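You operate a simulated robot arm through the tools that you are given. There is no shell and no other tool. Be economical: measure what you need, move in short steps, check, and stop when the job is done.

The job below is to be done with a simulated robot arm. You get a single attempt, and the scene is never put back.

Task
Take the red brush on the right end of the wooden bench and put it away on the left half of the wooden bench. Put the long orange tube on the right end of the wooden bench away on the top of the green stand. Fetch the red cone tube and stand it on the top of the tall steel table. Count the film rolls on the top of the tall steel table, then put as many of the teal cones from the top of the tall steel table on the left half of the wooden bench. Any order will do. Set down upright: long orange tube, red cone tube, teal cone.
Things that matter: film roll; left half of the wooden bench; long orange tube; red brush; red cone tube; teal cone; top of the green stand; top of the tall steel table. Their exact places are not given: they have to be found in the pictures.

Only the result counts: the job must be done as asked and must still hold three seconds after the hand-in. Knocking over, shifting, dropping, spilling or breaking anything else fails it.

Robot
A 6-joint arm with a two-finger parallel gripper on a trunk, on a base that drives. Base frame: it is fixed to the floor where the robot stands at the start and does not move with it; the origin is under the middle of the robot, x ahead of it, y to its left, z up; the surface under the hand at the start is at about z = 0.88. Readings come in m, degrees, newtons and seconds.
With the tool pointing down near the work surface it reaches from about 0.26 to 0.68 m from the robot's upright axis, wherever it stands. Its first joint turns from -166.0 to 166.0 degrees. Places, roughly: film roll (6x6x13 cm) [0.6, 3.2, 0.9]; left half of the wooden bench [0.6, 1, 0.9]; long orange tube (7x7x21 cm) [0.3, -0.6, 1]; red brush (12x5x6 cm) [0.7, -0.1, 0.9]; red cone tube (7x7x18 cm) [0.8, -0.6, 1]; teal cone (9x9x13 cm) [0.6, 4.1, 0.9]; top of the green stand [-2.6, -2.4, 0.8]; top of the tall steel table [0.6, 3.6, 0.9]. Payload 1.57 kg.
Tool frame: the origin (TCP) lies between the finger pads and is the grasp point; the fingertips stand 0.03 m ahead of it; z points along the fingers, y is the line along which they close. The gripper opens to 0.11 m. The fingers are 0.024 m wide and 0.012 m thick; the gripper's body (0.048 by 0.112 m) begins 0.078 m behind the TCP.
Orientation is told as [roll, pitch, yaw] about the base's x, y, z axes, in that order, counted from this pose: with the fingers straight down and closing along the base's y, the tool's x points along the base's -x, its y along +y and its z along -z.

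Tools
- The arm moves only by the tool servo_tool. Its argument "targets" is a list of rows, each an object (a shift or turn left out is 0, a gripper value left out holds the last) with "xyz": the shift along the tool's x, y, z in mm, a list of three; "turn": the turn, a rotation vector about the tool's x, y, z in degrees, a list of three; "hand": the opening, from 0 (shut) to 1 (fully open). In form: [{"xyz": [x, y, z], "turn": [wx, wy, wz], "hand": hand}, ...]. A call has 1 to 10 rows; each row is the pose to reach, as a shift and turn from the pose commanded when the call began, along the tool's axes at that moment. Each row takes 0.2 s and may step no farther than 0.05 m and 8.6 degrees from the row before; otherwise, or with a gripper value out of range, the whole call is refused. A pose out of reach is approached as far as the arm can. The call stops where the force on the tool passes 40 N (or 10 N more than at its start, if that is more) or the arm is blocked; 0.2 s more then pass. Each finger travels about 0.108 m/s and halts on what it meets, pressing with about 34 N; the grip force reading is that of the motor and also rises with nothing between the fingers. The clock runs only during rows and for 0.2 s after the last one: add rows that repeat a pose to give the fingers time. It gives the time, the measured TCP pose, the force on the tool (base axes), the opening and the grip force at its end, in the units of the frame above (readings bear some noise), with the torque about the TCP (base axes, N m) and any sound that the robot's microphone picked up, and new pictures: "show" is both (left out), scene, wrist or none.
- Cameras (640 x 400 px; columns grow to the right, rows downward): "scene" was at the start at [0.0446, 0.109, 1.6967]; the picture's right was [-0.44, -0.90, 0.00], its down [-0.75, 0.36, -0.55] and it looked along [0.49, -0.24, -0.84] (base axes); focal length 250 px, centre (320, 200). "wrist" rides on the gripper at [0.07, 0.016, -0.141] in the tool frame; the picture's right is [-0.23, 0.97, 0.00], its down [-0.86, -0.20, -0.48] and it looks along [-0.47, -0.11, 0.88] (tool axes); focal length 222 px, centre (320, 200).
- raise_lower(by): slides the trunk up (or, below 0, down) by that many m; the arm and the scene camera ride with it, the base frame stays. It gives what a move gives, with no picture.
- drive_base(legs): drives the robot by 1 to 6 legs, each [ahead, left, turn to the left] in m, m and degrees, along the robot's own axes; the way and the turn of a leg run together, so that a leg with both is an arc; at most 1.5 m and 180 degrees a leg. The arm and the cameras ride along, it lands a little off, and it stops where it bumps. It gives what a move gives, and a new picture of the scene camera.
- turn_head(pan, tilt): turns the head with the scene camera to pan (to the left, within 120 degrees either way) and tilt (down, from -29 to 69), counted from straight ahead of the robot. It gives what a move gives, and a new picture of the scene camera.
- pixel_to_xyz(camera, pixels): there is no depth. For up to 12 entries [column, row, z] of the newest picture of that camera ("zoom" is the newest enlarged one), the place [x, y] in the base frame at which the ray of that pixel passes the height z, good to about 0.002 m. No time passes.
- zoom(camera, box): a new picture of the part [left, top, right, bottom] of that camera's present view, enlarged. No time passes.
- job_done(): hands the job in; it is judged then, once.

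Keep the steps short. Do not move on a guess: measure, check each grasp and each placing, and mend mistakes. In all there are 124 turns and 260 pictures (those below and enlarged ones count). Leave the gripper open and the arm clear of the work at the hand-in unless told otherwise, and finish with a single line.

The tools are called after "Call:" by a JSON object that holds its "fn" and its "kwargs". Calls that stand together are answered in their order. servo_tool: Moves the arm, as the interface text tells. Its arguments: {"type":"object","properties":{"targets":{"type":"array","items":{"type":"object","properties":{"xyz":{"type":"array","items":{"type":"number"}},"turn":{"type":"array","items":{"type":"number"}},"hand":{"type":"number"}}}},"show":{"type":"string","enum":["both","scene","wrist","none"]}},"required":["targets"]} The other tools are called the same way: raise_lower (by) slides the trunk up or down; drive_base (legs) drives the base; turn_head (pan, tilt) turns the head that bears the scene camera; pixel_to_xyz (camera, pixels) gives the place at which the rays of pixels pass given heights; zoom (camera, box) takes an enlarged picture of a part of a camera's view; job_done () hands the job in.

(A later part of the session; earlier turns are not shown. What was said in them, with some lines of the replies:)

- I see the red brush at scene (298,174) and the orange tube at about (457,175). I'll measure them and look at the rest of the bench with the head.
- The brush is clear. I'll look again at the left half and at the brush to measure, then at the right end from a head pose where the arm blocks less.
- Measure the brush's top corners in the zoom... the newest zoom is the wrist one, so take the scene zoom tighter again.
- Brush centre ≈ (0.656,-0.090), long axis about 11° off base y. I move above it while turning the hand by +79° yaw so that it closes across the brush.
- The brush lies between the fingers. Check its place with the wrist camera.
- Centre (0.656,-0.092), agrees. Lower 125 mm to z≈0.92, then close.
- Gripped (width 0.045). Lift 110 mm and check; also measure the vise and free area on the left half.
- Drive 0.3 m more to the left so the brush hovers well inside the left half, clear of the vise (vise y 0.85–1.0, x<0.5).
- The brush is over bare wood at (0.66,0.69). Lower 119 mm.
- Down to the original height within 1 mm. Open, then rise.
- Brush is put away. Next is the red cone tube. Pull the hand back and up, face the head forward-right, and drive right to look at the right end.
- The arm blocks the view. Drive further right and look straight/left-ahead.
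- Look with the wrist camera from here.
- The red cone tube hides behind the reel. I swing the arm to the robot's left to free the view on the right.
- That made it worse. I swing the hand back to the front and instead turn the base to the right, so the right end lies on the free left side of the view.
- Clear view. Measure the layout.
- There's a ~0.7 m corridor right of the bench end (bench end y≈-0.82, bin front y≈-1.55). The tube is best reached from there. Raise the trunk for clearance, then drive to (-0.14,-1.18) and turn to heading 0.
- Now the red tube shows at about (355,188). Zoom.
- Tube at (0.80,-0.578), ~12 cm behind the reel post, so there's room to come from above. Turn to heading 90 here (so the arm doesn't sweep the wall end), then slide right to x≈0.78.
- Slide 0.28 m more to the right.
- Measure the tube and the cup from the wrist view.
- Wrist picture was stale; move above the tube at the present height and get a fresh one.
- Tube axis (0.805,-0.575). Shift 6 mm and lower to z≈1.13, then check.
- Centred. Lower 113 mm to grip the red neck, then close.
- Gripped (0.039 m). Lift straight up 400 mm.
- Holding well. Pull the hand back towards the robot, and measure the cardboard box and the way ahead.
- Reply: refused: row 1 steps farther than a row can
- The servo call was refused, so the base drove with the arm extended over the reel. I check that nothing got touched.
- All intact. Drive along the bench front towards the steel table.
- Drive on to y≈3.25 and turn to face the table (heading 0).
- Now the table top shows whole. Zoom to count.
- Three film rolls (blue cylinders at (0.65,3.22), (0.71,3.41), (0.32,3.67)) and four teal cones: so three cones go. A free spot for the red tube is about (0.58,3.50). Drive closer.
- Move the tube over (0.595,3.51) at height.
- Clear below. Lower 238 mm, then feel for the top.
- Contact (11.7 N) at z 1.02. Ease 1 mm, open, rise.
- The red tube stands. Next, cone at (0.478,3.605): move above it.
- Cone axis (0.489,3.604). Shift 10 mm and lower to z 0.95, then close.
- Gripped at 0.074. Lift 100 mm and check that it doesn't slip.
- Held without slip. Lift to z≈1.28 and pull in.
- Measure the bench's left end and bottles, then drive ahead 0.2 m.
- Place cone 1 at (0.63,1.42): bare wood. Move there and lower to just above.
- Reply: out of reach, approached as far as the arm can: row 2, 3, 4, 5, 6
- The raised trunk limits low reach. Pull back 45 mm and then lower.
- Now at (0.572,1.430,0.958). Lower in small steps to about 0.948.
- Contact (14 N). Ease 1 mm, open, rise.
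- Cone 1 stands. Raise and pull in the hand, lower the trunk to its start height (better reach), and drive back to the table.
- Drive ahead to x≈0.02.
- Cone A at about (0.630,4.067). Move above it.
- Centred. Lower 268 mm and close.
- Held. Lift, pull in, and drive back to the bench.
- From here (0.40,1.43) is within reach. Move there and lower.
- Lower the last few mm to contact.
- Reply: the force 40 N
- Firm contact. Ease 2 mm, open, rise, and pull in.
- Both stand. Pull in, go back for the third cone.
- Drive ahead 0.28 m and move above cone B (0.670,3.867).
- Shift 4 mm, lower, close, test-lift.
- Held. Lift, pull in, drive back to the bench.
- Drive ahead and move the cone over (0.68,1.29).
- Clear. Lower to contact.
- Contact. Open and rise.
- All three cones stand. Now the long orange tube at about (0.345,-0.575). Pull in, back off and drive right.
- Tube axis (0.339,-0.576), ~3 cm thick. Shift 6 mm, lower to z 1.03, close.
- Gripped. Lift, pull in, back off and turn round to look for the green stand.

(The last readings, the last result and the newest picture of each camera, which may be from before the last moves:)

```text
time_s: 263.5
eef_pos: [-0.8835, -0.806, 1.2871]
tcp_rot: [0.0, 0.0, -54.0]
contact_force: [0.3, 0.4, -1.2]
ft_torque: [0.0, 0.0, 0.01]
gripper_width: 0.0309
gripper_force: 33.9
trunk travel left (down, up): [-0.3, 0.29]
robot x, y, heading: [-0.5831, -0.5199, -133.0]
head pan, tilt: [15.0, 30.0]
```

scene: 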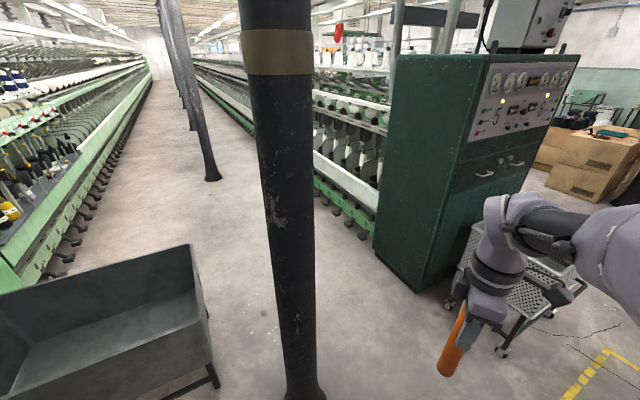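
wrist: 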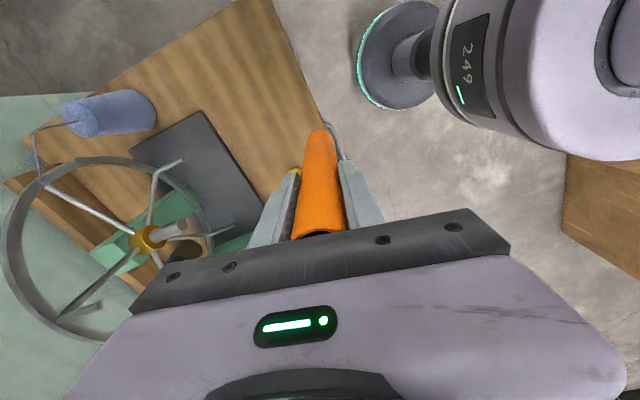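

The expected stand place is behind the dark green cabinet as seen from here. Measure cabinet, pillar and cart.

Call:
{"fn": "pixel_to_xyz", "kwargs": {"camera": "scene", "pixels": [[374, 250, 0], [416, 292, 0], [305, 390, 0], [216, 388, 0], [450, 303, 0], [504, 353, 0], [500, 268, 0.0], [572, 395, 0], [625, 350, 0]]}}

Call:
{"fn": "turn_head", "kwargs": {"pan": -12, "tilt": 25}}

```text
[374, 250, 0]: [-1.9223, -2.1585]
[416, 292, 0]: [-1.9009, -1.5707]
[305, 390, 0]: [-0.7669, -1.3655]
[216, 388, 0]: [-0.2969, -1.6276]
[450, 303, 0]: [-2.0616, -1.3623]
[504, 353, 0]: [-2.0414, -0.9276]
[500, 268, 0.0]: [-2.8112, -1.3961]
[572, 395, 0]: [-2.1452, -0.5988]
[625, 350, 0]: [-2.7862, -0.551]
```

```text
time_s: 264.4
eef_pos: [-0.8842, -0.8063, 1.2876]
tcp_rot: [0.0, 0.0, -54.1]
contact_force: [0.2, -0.2, -0.4]
ft_torque: [-0.01, 0.02, -0.04]
gripper_width: 0.0309
gripper_force: 33.7
trunk travel left (down, up): [-0.3, 0.29]
robot x, y, heading: [-0.5781, -0.5187, -133.0]
head pan, tilt: [-12.0, 25.0]
```

scene: 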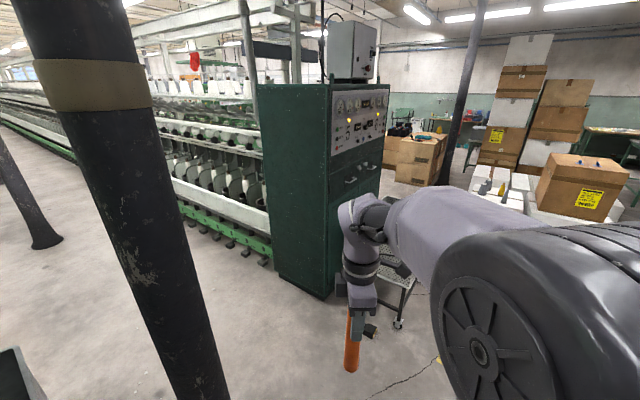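

Drive to about (-1.6,-0.1) and look again.

Call:
{"fn": "drive_base", "kwargs": {"legs": [[0.39, -1.0, 0]]}}

Call:
{"fn": "turn_head", "kwargs": {"pan": 5, "tilt": 25}}

```text
time_s: 269.8
eef_pos: [-1.8687, -0.4073, 1.2877]
tcp_rot: [0.1, 0.0, -54.8]
contact_force: [0.0, 0.1, -1.2]
ft_torque: [0.02, -0.03, 0.02]
gripper_width: 0.0308
gripper_force: 34.3
trunk travel left (down, up): [-0.3, 0.29]
robot x, y, heading: [-1.5604, -0.1225, -133.8]
head pan, tilt: [-12.0, 25.0]
```

scene: 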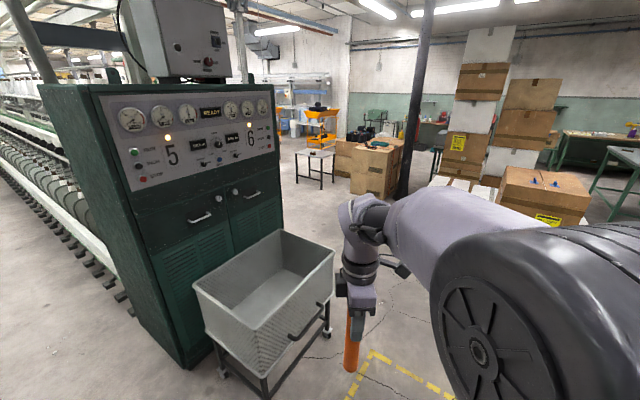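

```text
time_s: 270.6
eef_pos: [-1.8696, -0.4076, 1.2869]
tcp_rot: [0.0, 0.0, -54.8]
contact_force: [0.5, 0.2, -0.6]
ft_torque: [0.01, 0.01, 0.02]
gripper_width: 0.0309
gripper_force: 33.7
trunk travel left (down, up): [-0.3, 0.29]
robot x, y, heading: [-1.5603, -0.1288, -134.1]
head pan, tilt: [5.0, 25.0]
```

scene: 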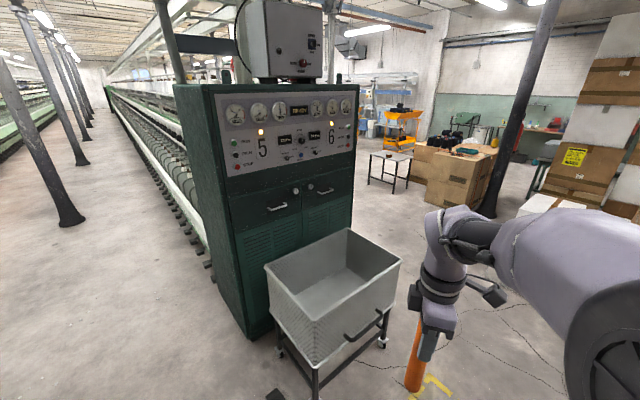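

The place lies just behind the cabinet. I need to go round by its far side; measure floor obstacles there first.

Call:
{"fn": "pixel_to_xyz", "kwargs": {"camera": "scene", "pixels": [[248, 338, 0], [345, 228, 0.3], [316, 395, 0], [383, 345, 0], [487, 214, 0], [428, 202, 0], [482, 215, 0], [520, 215, 0.3], [392, 193, 0], [368, 183, 0]]}}

Call:
{"fn": "turn_head", "kwargs": {"pan": -25, "tilt": 35}}

```text
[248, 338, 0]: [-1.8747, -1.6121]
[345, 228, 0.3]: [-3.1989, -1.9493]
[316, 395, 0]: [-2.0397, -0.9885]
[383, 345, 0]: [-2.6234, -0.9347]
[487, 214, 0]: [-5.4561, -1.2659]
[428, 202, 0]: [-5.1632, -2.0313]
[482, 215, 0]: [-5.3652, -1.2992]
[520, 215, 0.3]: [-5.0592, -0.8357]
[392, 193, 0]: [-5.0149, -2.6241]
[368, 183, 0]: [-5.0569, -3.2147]
```

```text
time_s: 271.6
eef_pos: [-1.8681, -0.4077, 1.2865]
tcp_rot: [0.0, 0.0, -54.8]
contact_force: [-0.3, 0.1, -0.5]
ft_torque: [-0.02, -0.02, 0.01]
gripper_width: 0.0309
gripper_force: 34.4
trunk travel left (down, up): [-0.3, 0.29]
robot x, y, heading: [-1.5572, -0.1265, -134.1]
head pan, tilt: [-25.0, 35.0]
```

scene: 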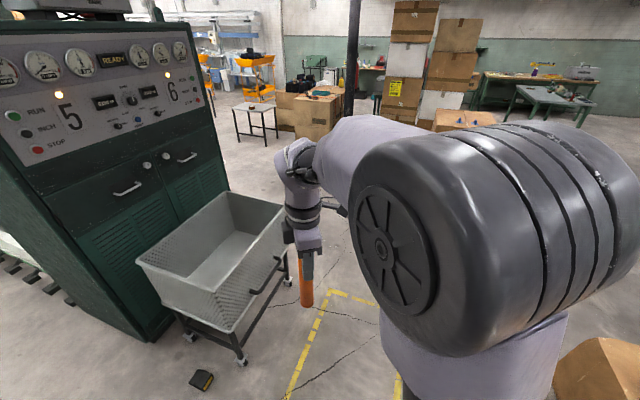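

Turn to heading 180 and look ahead for a free way along -x.

Call:
{"fn": "drive_base", "kwargs": {"legs": [[0, 0, -46]]}}

Call:
{"fn": "turn_head", "kwargs": {"pan": 15, "tilt": 35}}

```text
time_s: 274.1
eef_pos: [-1.9757, -0.0994, 1.2863]
tcp_rot: [0.0, 0.0, -100.7]
contact_force: [0.7, 0.4, -0.9]
ft_torque: [0.03, 0.01, -0.03]
gripper_width: 0.031
gripper_force: 33.5
trunk travel left (down, up): [-0.3, 0.29]
robot x, y, heading: [-1.558, -0.1267, -179.9]
head pan, tilt: [-25.0, 35.0]
```

scene: 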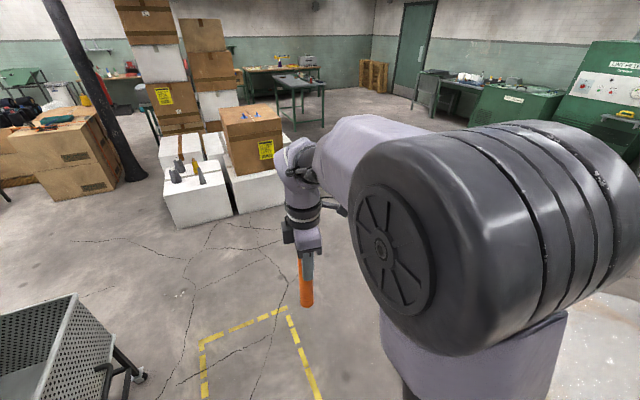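

```text
time_s: 275.1
eef_pos: [-1.9748, -0.1001, 1.2866]
tcp_rot: [0.0, 0.0, -100.7]
contact_force: [0.1, -0.3, -0.8]
ft_torque: [-0.04, -0.01, -0.02]
gripper_width: 0.0308
gripper_force: 33.8
trunk travel left (down, up): [-0.3, 0.29]
robot x, y, heading: [-1.5599, -0.1274, -179.3]
head pan, tilt: [15.0, 35.0]
```

scene: 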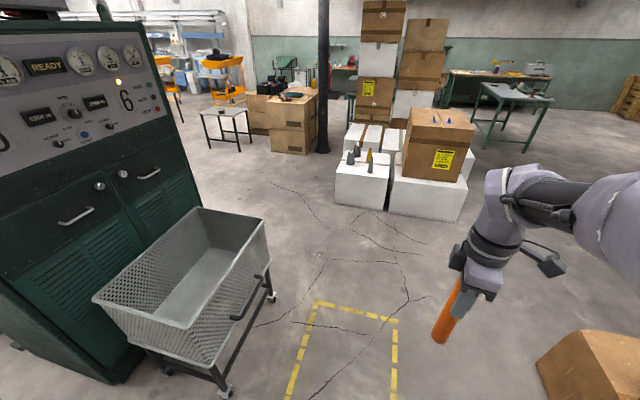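

Call:
{"fn": "pixel_to_xyz", "kwargs": {"camera": "scene", "pixels": [[337, 205, 0], [390, 215, 0], [460, 222, 0], [272, 298, 0], [225, 392, 0], [315, 302, 0], [398, 320, 0], [535, 370, 0], [307, 152, 0], [200, 225, 0.3]]}}

```text
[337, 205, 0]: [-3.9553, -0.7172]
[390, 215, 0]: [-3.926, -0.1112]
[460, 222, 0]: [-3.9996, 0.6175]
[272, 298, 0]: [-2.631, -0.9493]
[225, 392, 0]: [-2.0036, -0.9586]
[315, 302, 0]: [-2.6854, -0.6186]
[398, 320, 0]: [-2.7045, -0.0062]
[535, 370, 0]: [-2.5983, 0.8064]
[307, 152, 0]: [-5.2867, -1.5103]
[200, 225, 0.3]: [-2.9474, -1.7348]
```

Drive to x≈-3.2, turn to heading -90 and look.

Call:
{"fn": "drive_base", "kwargs": {"legs": [[0.9, 0, 0], [0.72, 0, 0], [0, 0, 89]]}}

Call:
{"fn": "turn_head", "kwargs": {"pan": 25, "tilt": 35}}

```text
time_s: 287.2
eef_pos: [-3.2445, -0.5634, 1.2869]
tcp_rot: [0.1, 0.0, -13.5]
contact_force: [0.8, -0.3, -1.1]
ft_torque: [0.01, 0.0, -0.01]
gripper_width: 0.0309
gripper_force: 34.0
trunk travel left (down, up): [-0.3, 0.29]
robot x, y, heading: [-3.2013, -0.1473, -92.6]
head pan, tilt: [15.0, 35.0]
```

scene: 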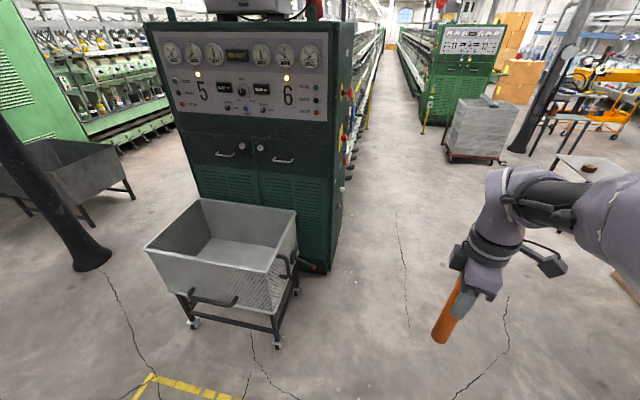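

```text
time_s: 287.9
eef_pos: [-3.2443, -0.563, 1.2867]
tcp_rot: [-0.1, -0.1, -13.5]
contact_force: [-0.3, 0.1, -1.6]
ft_torque: [-0.03, -0.04, -0.02]
gripper_width: 0.0308
gripper_force: 34.4
trunk travel left (down, up): [-0.3, 0.29]
robot x, y, heading: [-3.1956, -0.1499, -92.6]
head pan, tilt: [25.0, 35.0]
```

scene: 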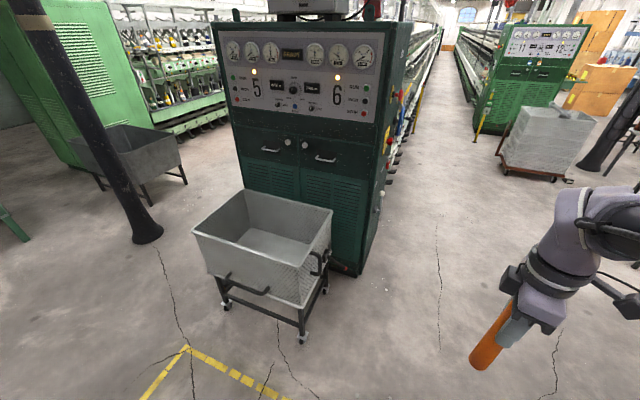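

No stand is visible yet; it may be hidden just behind the cabinet on the corridor side. Drive down the corridor and look left.

Call:
{"fn": "drive_base", "kwargs": {"legs": [[1.2, -0.35, 0]]}}

Call:
{"fn": "turn_head", "kwargs": {"pan": 50, "tilt": 30}}

```text
time_s: 294.2
eef_pos: [-3.6418, -1.7447, 1.2871]
tcp_rot: [0.0, 0.0, -13.6]
contact_force: [-0.6, 1.1, -0.6]
ft_torque: [0.0, -0.02, -0.01]
gripper_width: 0.0313
gripper_force: 34.8
trunk travel left (down, up): [-0.3, 0.29]
robot x, y, heading: [-3.5994, -1.3282, -92.7]
head pan, tilt: [25.0, 35.0]
```

scene: 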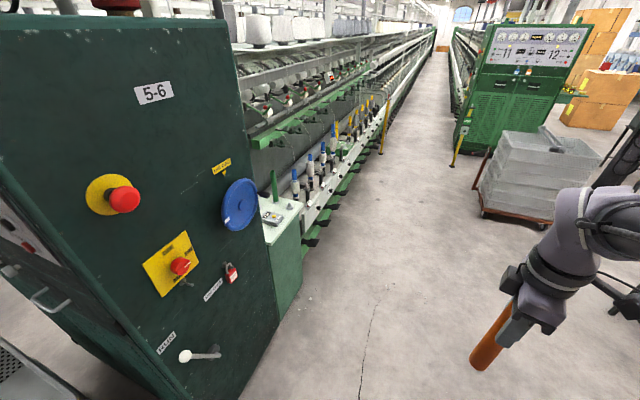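

```text
time_s: 295.1
eef_pos: [-3.6425, -1.7422, 1.2883]
tcp_rot: [0.0, -0.1, -13.5]
contact_force: [0.1, -1.1, -0.7]
ft_torque: [0.01, -0.01, 0.01]
gripper_width: 0.0307
gripper_force: 33.8
trunk travel left (down, up): [-0.3, 0.29]
robot x, y, heading: [-3.5966, -1.3279, -92.6]
head pan, tilt: [50.0, 30.0]
```

scene: 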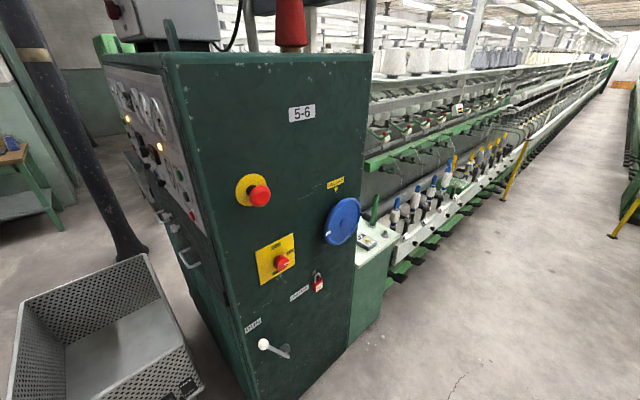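

There: a green stand beside the frame just behind the cabinet, its top at about (372,235) with a small device and a green peg. Drive 0.7 m on and look.

Call:
{"fn": "pixel_to_xyz", "kwargs": {"camera": "scene", "pixels": [[357, 258, 0.8], [399, 243, 0.8], [385, 222, 0.8], [345, 345, 0], [258, 398, 0.3], [520, 170, 0]]}}

Call:
{"fn": "drive_base", "kwargs": {"legs": [[0.7, 0, 0]]}}

Call:
{"fn": "turn_head", "kwargs": {"pan": 70, "tilt": 40}}

```text
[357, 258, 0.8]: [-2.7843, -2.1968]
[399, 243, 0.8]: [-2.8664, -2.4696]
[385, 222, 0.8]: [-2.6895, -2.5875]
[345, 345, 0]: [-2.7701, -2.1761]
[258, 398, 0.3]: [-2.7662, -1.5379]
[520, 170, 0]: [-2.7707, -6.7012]
```

```text
time_s: 298.9
eef_pos: [-3.6676, -2.4407, 1.2864]
tcp_rot: [0.0, 0.1, -13.2]
contact_force: [0.7, -0.8, -0.9]
ft_torque: [0.0, -0.02, -0.03]
gripper_width: 0.031
gripper_force: 33.9
trunk travel left (down, up): [-0.3, 0.29]
robot x, y, heading: [-3.6222, -2.0252, -91.9]
head pan, tilt: [50.0, 30.0]
```

scene: 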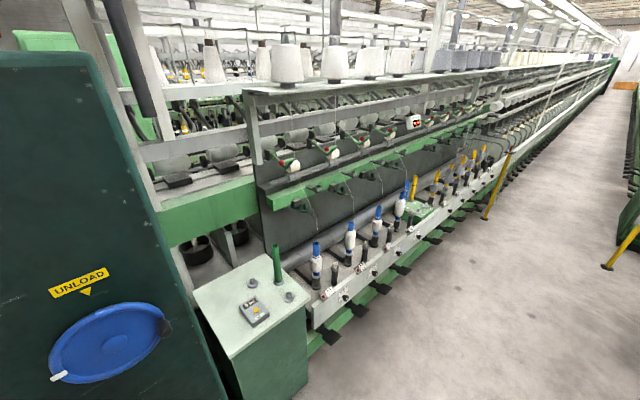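

```text
time_s: 299.7
eef_pos: [-3.6687, -2.4404, 1.2868]
tcp_rot: [0.0, 0.1, -13.2]
contact_force: [0.2, 0.2, -0.1]
ft_torque: [0.02, 0.01, 0.0]
gripper_width: 0.0309
gripper_force: 33.7
trunk travel left (down, up): [-0.3, 0.29]
robot x, y, heading: [-3.6244, -2.0248, -92.3]
head pan, tilt: [70.0, 40.0]
```

scene: 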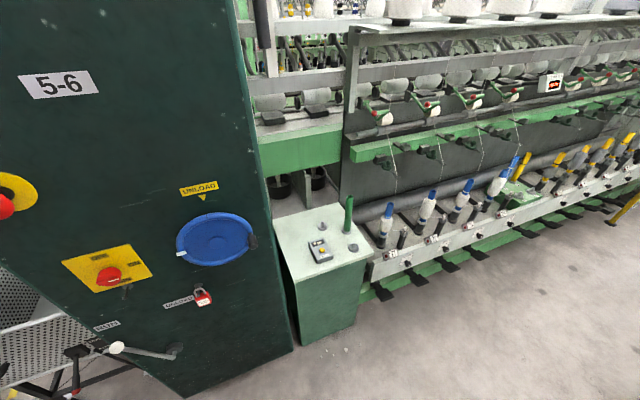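

Call:
{"fn": "zoom", "kwargs": {"camera": "scene", "box": [250, 170, 410, 290]}}

Call:
{"fn": "pixel_to_xyz", "kwargs": {"camera": "scene", "pixels": [[272, 217, 0.8], [332, 204, 0.8], [371, 255, 0.8], [297, 285, 0.8], [349, 233, 0.8], [320, 252, 0.8], [302, 345, 0], [368, 318, 0]]}}

```text
3.33 times, centred on (330, 230) of scene
```

zoom: 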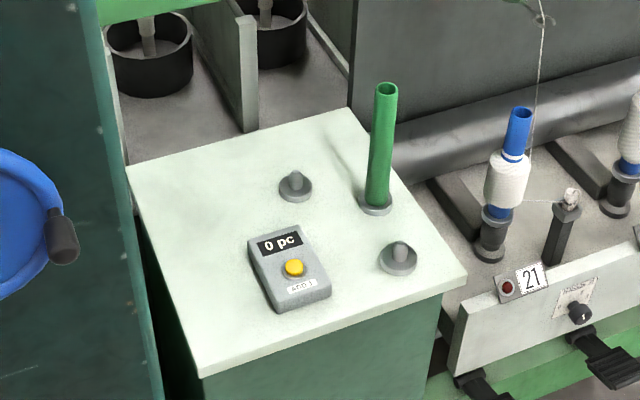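

```text
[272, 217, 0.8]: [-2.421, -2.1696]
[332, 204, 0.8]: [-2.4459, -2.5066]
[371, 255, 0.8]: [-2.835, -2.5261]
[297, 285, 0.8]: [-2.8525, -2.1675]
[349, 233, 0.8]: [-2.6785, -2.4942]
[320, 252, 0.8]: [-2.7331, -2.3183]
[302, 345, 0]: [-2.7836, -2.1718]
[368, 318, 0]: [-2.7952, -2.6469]
```

Call:
{"fn": "pixel_to_xyz", "kwargs": {"camera": "zoom", "pixels": [[295, 190, 0.8], [398, 264, 0.8], [375, 205, 0.8], [248, 240, 0.82], [285, 313, 0.8], [331, 290, 0.8], [300, 228, 0.82], [127, 168, 0.8], [202, 375, 0.8], [466, 280, 0.8], [345, 110, 0.8], [386, 88, 1.0]]}}

```text
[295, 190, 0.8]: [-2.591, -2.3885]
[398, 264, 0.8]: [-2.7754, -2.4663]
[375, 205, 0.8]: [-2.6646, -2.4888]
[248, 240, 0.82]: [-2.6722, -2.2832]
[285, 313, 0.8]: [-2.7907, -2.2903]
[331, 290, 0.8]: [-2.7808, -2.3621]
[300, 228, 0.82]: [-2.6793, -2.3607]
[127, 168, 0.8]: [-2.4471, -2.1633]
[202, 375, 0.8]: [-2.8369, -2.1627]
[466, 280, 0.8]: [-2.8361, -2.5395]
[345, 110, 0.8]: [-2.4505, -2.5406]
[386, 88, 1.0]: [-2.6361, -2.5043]
```

The top is ≈0.39 m square (x -2.84…-2.45, y -2.54…-2.16, z 0.8); a free spot is (-2.595,-2.285). Turn to heading 0 and come up in front of it.

Call:
{"fn": "drive_base", "kwargs": {"legs": [[0, 0, 92.2], [0.2, -0.27, 0]]}}

Call:
{"fn": "turn_head", "kwargs": {"pan": 8, "tilt": 45}}

```text
time_s: 305.8
eef_pos: [-3.0071, -2.3285, 1.2871]
tcp_rot: [0.0, 0.0, 78.4]
contact_force: [-0.2, 0.4, -0.8]
ft_torque: [0.07, 0.01, 0.01]
gripper_width: 0.0306
gripper_force: 33.6
trunk travel left (down, up): [-0.3, 0.29]
robot x, y, heading: [-3.4223, -2.2937, -0.5]
head pan, tilt: [70.0, 40.0]
```

scene: 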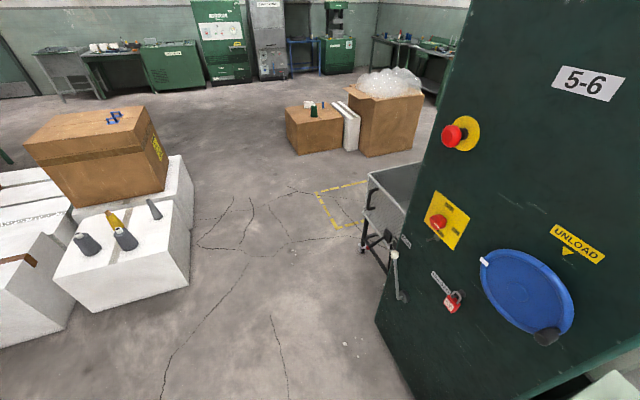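

```text
time_s: 307.2
eef_pos: [-3.0075, -2.3271, 1.2868]
tcp_rot: [0.0, 0.0, 78.4]
contact_force: [-0.3, -0.3, -0.2]
ft_torque: [0.02, 0.0, -0.01]
gripper_width: 0.0307
gripper_force: 33.8
trunk travel left (down, up): [-0.3, 0.29]
robot x, y, heading: [-3.4254, -2.2928, -0.3]
head pan, tilt: [8.0, 45.0]
```

scene: 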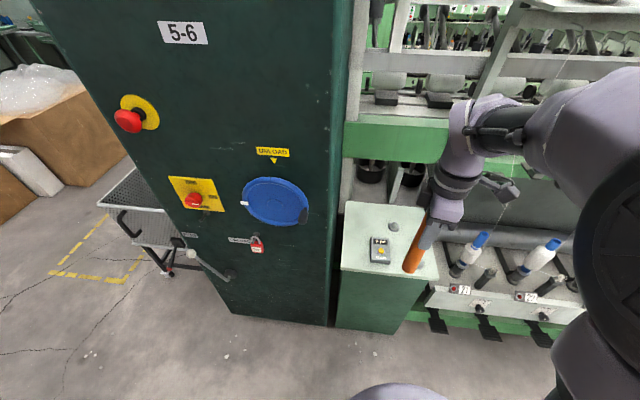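

Drive ahead 0.2 m, then extend over the spot.

Call:
{"fn": "drive_base", "kwargs": {"legs": [[0.2, 0, 0]]}}

Call:
{"fn": "turn_head", "kwargs": {"pan": 5, "tilt": 58}}

Call:
{"fn": "zoom", "kwargs": {"camera": "wrist", "box": [0, 0, 640, 400]}}

```text
time_s: 308.8
eef_pos: [-2.8059, -2.3271, 1.2865]
tcp_rot: [0.0, 0.0, 78.7]
contact_force: [0.4, -0.1, -0.2]
ft_torque: [0.02, 0.05, -0.02]
gripper_width: 0.0309
gripper_force: 33.6
trunk travel left (down, up): [-0.3, 0.29]
robot x, y, heading: [-3.2222, -2.298, -0.2]
head pan, tilt: [8.0, 45.0]
```

scene: 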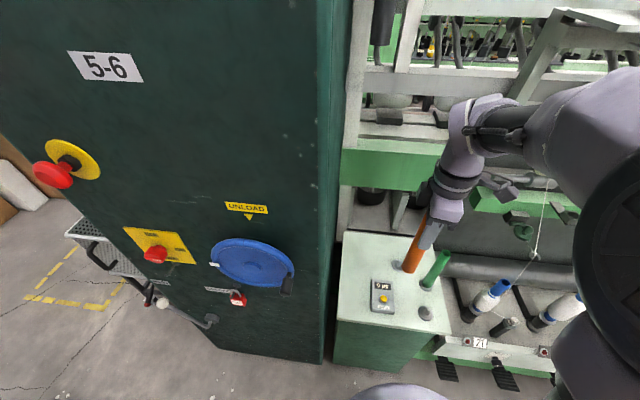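

```text
time_s: 309.5
eef_pos: [-2.8074, -2.3266, 1.2878]
tcp_rot: [0.1, -0.1, 78.7]
contact_force: [-0.4, -0.7, -0.9]
ft_torque: [0.0, 0.01, 0.02]
gripper_width: 0.0308
gripper_force: 34.0
trunk travel left (down, up): [-0.3, 0.29]
robot x, y, heading: [-3.2211, -2.2948, -0.7]
head pan, tilt: [5.0, 58.0]
```

scene: 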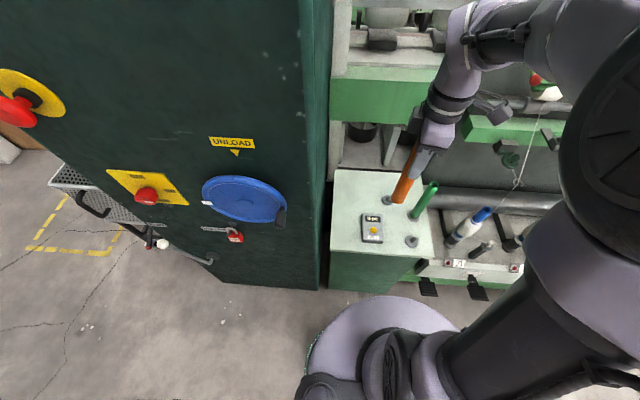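

```text
1.00 times, centred on (320, 200) of wrist (not enlarged: the box is as wide or as high as the picture)
```

zoom: 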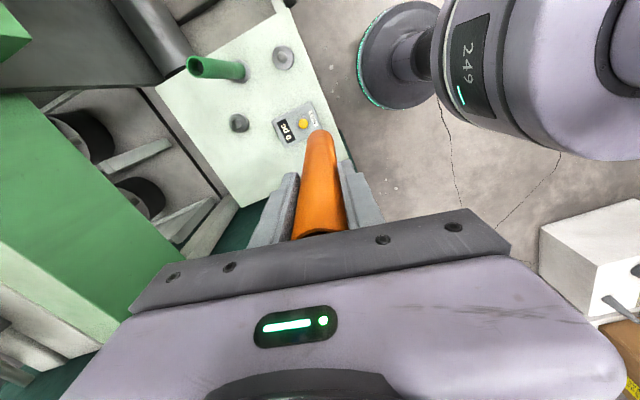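

Check the height and depth of the green rail behind the stand by comparing both views.

Call:
{"fn": "pixel_to_xyz", "kwargs": {"camera": "zoom", "pixels": [[100, 195, 0.9], [100, 195, 1.0], [100, 195, 1.1], [100, 195, 1.2], [60, 275, 1.1], [60, 275, 1.2]]}}

Call:
{"fn": "pixel_to_xyz", "kwargs": {"camera": "scene", "pixels": [[380, 123, 0.9], [380, 123, 1.0], [380, 123, 1.1], [380, 123, 1.2], [380, 80, 1.0], [380, 80, 1.1], [380, 80, 1.2]]}}

```text
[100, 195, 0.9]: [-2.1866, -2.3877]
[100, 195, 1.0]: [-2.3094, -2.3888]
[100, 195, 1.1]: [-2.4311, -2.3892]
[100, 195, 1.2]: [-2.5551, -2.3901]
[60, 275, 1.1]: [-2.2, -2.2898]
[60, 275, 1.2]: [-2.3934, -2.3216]
```

```text
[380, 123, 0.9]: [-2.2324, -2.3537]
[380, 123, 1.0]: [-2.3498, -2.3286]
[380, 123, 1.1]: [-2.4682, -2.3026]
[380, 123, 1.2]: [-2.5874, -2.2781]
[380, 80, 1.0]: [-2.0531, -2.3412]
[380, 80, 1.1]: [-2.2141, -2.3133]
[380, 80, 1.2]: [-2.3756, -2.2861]
```

Parallax is too small. Raise the trunk 0.2 m for a second scene view to triangulate the rail.

Call:
{"fn": "raise_lower", "kwargs": {"by": 0.2}}

Call:
{"fn": "turn_head", "kwargs": {"pan": 5, "tilt": 58}}

```text
time_s: 311.7
eef_pos: [-2.8067, -2.3275, 1.4873]
tcp_rot: [0.0, 0.0, 78.7]
contact_force: [-0.8, -0.5, -0.7]
ft_torque: [-0.03, -0.03, 0.02]
gripper_width: 0.031
gripper_force: 33.3
trunk travel left (down, up): [-0.5, 0.09]
robot x, y, heading: [-3.2242, -2.3002, -0.1]
head pan, tilt: [5.0, 58.0]
```

```text
time_s: 312.3
eef_pos: [-2.8065, -2.3266, 1.4872]
tcp_rot: [0.0, 0.0, 78.7]
contact_force: [0.2, 0.4, -0.2]
ft_torque: [0.0, 0.02, -0.01]
gripper_width: 0.0311
gripper_force: 33.7
trunk travel left (down, up): [-0.5, 0.09]
robot x, y, heading: [-3.2215, -2.2962, -0.3]
head pan, tilt: [5.0, 58.0]
```

scene: 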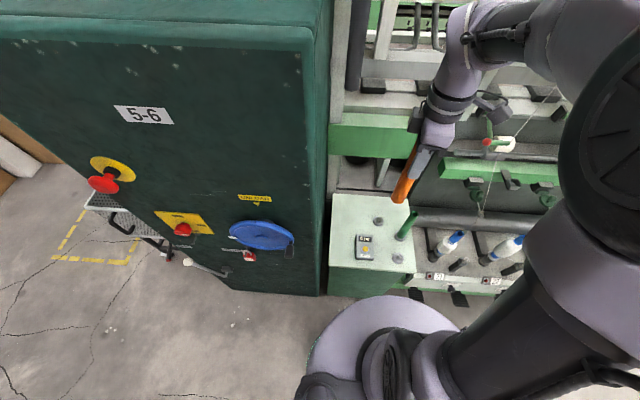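

Call:
{"fn": "pixel_to_xyz", "kwargs": {"camera": "scene", "pixels": [[375, 157, 0.9], [375, 157, 1.0], [375, 157, 1.1], [375, 157, 1.2], [375, 124, 1.0], [375, 124, 1.1], [375, 124, 1.2], [375, 194, 0.8], [378, 218, 0.8]]}}

Call:
{"fn": "zoom", "kwargs": {"camera": "scene", "box": [310, 90, 470, 290]}}

```text
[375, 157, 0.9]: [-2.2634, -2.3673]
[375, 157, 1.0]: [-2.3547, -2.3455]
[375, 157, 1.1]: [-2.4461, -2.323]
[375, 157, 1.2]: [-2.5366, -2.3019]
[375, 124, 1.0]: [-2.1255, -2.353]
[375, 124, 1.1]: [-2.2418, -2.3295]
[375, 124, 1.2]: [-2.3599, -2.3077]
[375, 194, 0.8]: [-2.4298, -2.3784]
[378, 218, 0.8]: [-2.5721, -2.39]
```

```text
2.00 times, centred on (390, 190) of scene
```

zoom: 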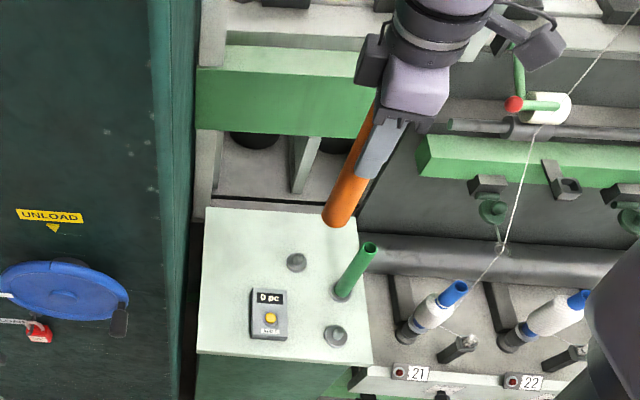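

The rail's face is at x≈-2.35, z 1.02–1.17: 25 cm behind the spot, so clear. Lower the trunk again and extend over (-2.60,-2.285).

Call:
{"fn": "raise_lower", "kwargs": {"by": -0.2}}

Call:
{"fn": "servo_tool", "kwargs": {"targets": [{"xyz": [-17, -43, 0]}, {"xyz": [-34, -87, 0]}, {"xyz": [-51, -130, 0]}, {"xyz": [-68, -173, 0]}, {"xyz": [-81, -194, 0]}, {"xyz": [-81, -194, 0]}]}}

```text
time_s: 314.4
eef_pos: [-2.8066, -2.3275, 1.2872]
tcp_rot: [0.1, 0.0, 78.7]
contact_force: [0.4, -0.3, -0.1]
ft_torque: [0.04, -0.01, -0.01]
gripper_width: 0.0305
gripper_force: 34.0
trunk travel left (down, up): [-0.3, 0.29]
robot x, y, heading: [-3.2226, -2.2984, -0.0]
head pan, tilt: [5.0, 58.0]
```

```text
time_s: 315.9
eef_pos: [-2.6013, -2.2864, 1.2857]
tcp_rot: [0.0, 0.0, 78.7]
contact_force: [0.1, -0.5, -0.3]
ft_torque: [0.02, -0.01, 0.0]
gripper_width: 0.0309
gripper_force: 34.4
trunk travel left (down, up): [-0.3, 0.29]
robot x, y, heading: [-3.226, -2.2983, -0.3]
head pan, tilt: [5.0, 58.0]
```

scene: 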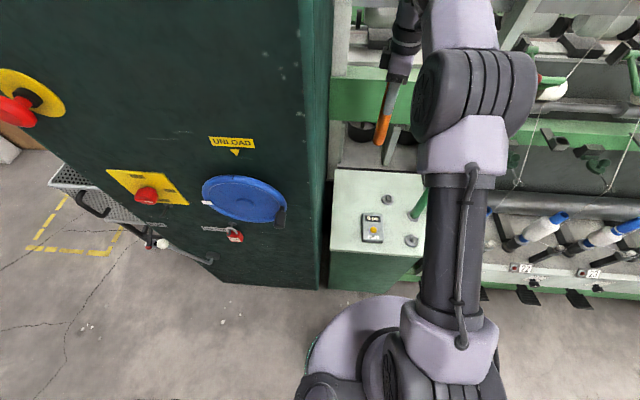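
wrist: 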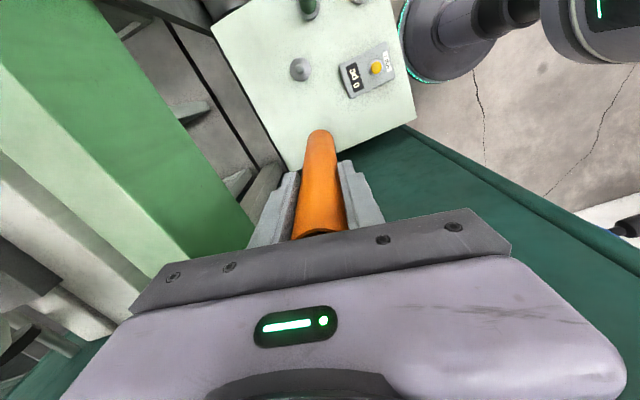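

Lower to z≈1.01 (tube bottom about 0.86) and check.

Call:
{"fn": "servo_tool", "kwargs": {"targets": [{"xyz": [0, 0, 45]}, {"xyz": [0, 0, 90]}, {"xyz": [0, 0, 135]}, {"xyz": [0, 0, 180]}, {"xyz": [0, 0, 225]}, {"xyz": [0, 0, 275]}]}}

```text
time_s: 317.2
eef_pos: [-2.599, -2.2895, 1.0095]
tcp_rot: [0.0, 0.0, 78.7]
contact_force: [0.9, 1.0, -1.8]
ft_torque: [-0.01, 0.02, 0.03]
gripper_width: 0.0307
gripper_force: 34.1
trunk travel left (down, up): [-0.3, 0.29]
robot x, y, heading: [-3.2211, -2.2942, -0.2]
head pan, tilt: [5.0, 58.0]
```

scene: 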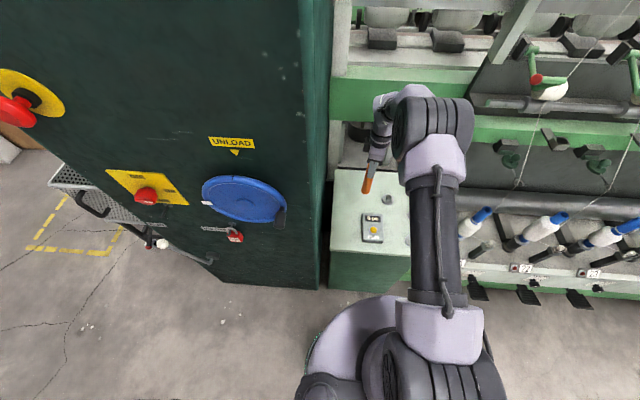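
wrist: 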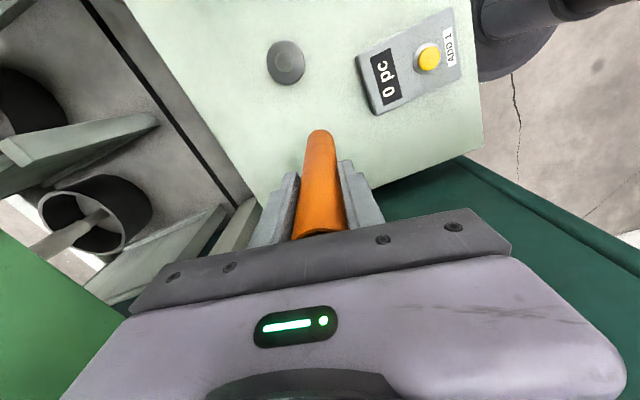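

Clear of peg and counter. Lower 50 mm, then feel.

Call:
{"fn": "servo_tool", "kwargs": {"targets": [{"xyz": [0, 0, 30]}, {"xyz": [0, 0, 44]}, {"xyz": [0, 0, 50]}, {"xyz": [0, 0, 53]}, {"xyz": [0, 0, 53]}], "show": "none"}}

```text
time_s: 318.4
eef_pos: [-2.6012, -2.2854, 0.9585]
tcp_rot: [0.0, 0.0, 78.7]
contact_force: [-0.2, -0.9, -0.6]
ft_torque: [-0.05, -0.02, 0.01]
gripper_width: 0.0309
gripper_force: 34.3
trunk travel left (down, up): [-0.3, 0.29]
robot x, y, heading: [-3.2224, -2.2969, -0.4]
head pan, tilt: [5.0, 58.0]
```

Call:
{"fn": "servo_tool", "kwargs": {"targets": [{"xyz": [0, 0, 2]}, {"xyz": [0, 0, 4]}, {"xyz": [0, 0, 4]}], "show": "none"}}

```text
time_s: 319.2
eef_pos: [-2.5997, -2.2859, 0.9554]
tcp_rot: [0.0, 0.0, 78.7]
contact_force: [0.0, -1.4, -0.1]
ft_torque: [0.01, 0.02, 0.0]
gripper_width: 0.0309
gripper_force: 34.3
trunk travel left (down, up): [-0.3, 0.29]
robot x, y, heading: [-3.2226, -2.2966, -0.4]
head pan, tilt: [5.0, 58.0]
```

Call:
{"fn": "servo_tool", "kwargs": {"targets": [{"xyz": [0, 0, 2]}, {"xyz": [0, 0, 4]}, {"xyz": [0, 0, 4]}], "show": "none"}}

```text
time_s: 320.1
eef_pos: [-2.6, -2.2862, 0.9511]
tcp_rot: [0.0, 0.0, 78.7]
contact_force: [0.7, 0.1, 2.4]
ft_torque: [-0.04, -0.01, -0.01]
gripper_width: 0.0309
gripper_force: 33.6
trunk travel left (down, up): [-0.3, 0.29]
robot x, y, heading: [-3.2254, -2.2965, -0.4]
head pan, tilt: [5.0, 58.0]
```

First touch (2.4 N). One more mm.

Call:
{"fn": "servo_tool", "kwargs": {"targets": [{"xyz": [0, 0, 1]}, {"xyz": [0, 0, 1]}], "show": "none"}}

```text
time_s: 320.6
eef_pos: [-2.6007, -2.2858, 0.9519]
tcp_rot: [-0.1, 0.0, 78.6]
contact_force: [0.7, -1.0, 11.8]
ft_torque: [-0.1, 0.03, -0.01]
gripper_width: 0.0307
gripper_force: 34.1
trunk travel left (down, up): [-0.3, 0.29]
robot x, y, heading: [-3.2222, -2.2919, -0.4]
head pan, tilt: [5.0, 58.0]
```

Standing. Ease 1 mm, open gently, rise.

Call:
{"fn": "servo_tool", "kwargs": {"targets": [{"xyz": [0, 0, -1]}, {"xyz": [0, 0, -1], "hand": 0.35}, {"xyz": [0, 0, -1], "hand": 0.5}, {"xyz": [0, 0, -1], "hand": 0.7}, {"xyz": [0, 0, -1], "hand": 0.7}, {"xyz": [0, 0, -40]}, {"xyz": [0, 0, -85]}, {"xyz": [0, 0, -130]}, {"xyz": [0, 0, -175]}, {"xyz": [0, 0, -220]}]}}

```text
time_s: 322.9
eef_pos: [-2.6036, -2.2884, 1.1732]
tcp_rot: [0.0, 0.0, 78.8]
contact_force: [-0.3, -0.3, -0.6]
ft_torque: [0.01, -0.03, 0.03]
gripper_width: 0.0771
gripper_force: 0.1
trunk travel left (down, up): [-0.3, 0.29]
robot x, y, heading: [-3.2254, -2.2966, -0.2]
head pan, tilt: [5.0, 58.0]
```

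scene: 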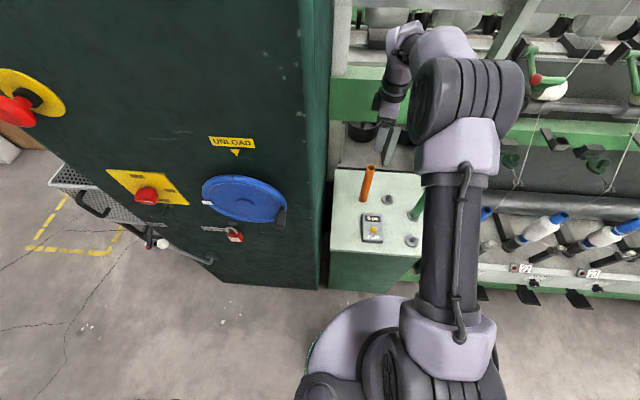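
wrist: 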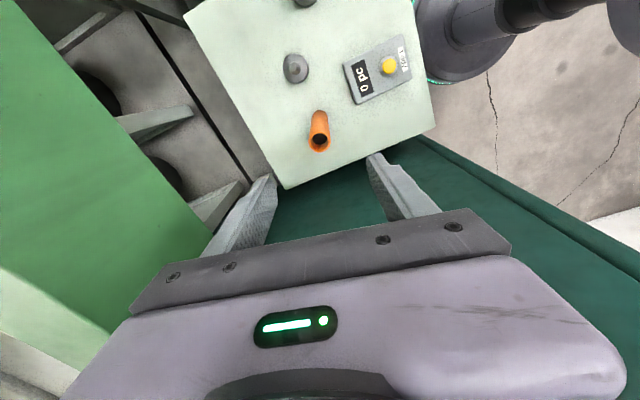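

The orange tube stands upright. Rise further, open fully and pull the hand clear.

Call:
{"fn": "servo_tool", "kwargs": {"targets": [{"xyz": [0, 0, -45], "hand": 0.8}, {"xyz": [0, 0, -90], "hand": 1}, {"xyz": [0, 0, -110], "hand": 1}, {"xyz": [10, 45, -110]}, {"xyz": [20, 90, -110]}, {"xyz": [30, 135, -110]}, {"xyz": [35, 175, -110]}]}}

Call:
{"fn": "drive_base", "kwargs": {"legs": [[-0.25, 0, 0]]}}

Call:
{"fn": "zoom", "kwargs": {"camera": "scene", "box": [300, 100, 460, 260]}}

```text
time_s: 324.4
eef_pos: [-2.782, -2.2844, 1.2786]
tcp_rot: [0.1, -0.1, 78.7]
contact_force: [-0.4, 0.3, 0.7]
ft_torque: [-0.01, -0.07, -0.01]
gripper_width: 0.11
gripper_force: 0.0
trunk travel left (down, up): [-0.3, 0.29]
robot x, y, heading: [-3.2243, -2.2939, -0.0]
head pan, tilt: [5.0, 58.0]
```

scene: 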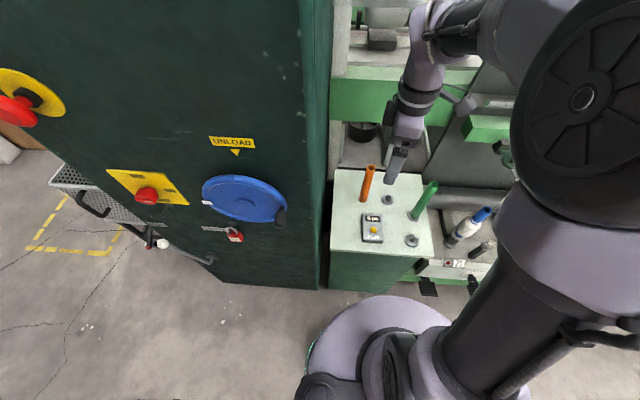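
wrist: 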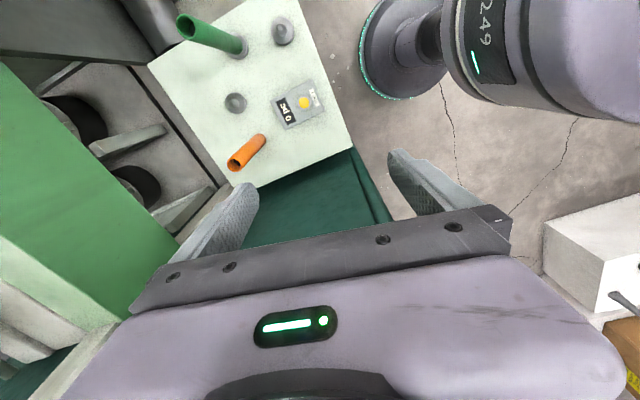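

```text
time_s: 326.3
eef_pos: [-3.0324, -2.2842, 1.28]
tcp_rot: [0.0, 0.0, 78.7]
contact_force: [-0.2, 0.4, -0.1]
ft_torque: [0.0, -0.01, -0.01]
gripper_width: 0.1099
gripper_force: 0.0
trunk travel left (down, up): [-0.3, 0.29]
robot x, y, heading: [-3.4771, -2.2941, -0.1]
head pan, tilt: [5.0, 58.0]
```

scene: 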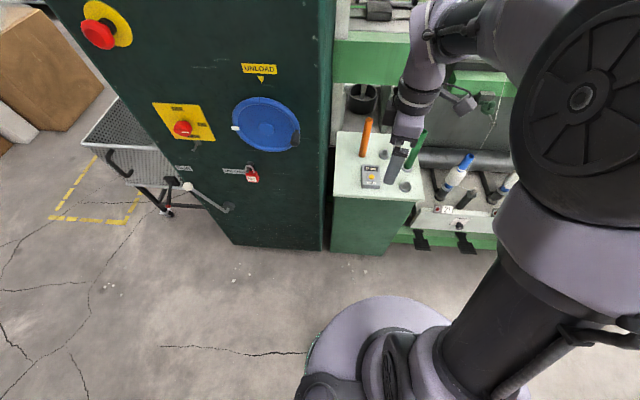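

```text
2.50 times, centred on (380, 180) of scene
```

zoom: 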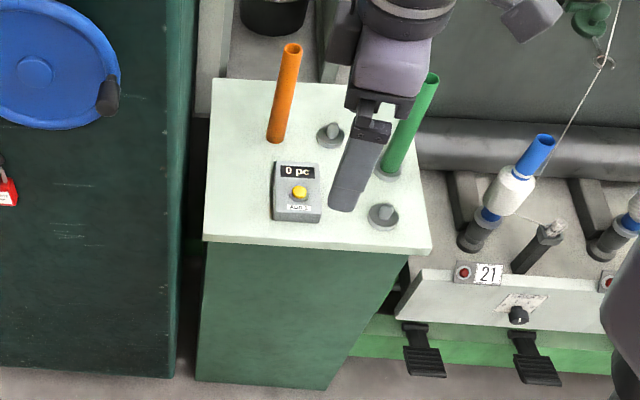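

The tube stands upright on the stand, the hand is open and clear, and every part of the job is done. I hand in.

Call:
{"fn": "job_done", "kwargs": {}}

```text
The job is handed in.
```

The job is handed in: the red brush and three teal cones (I counted three film rolls) are on the left half of the wooden bench, the red cone tube is upright on the tall steel table, and the long orange tube is upright on the green stand.
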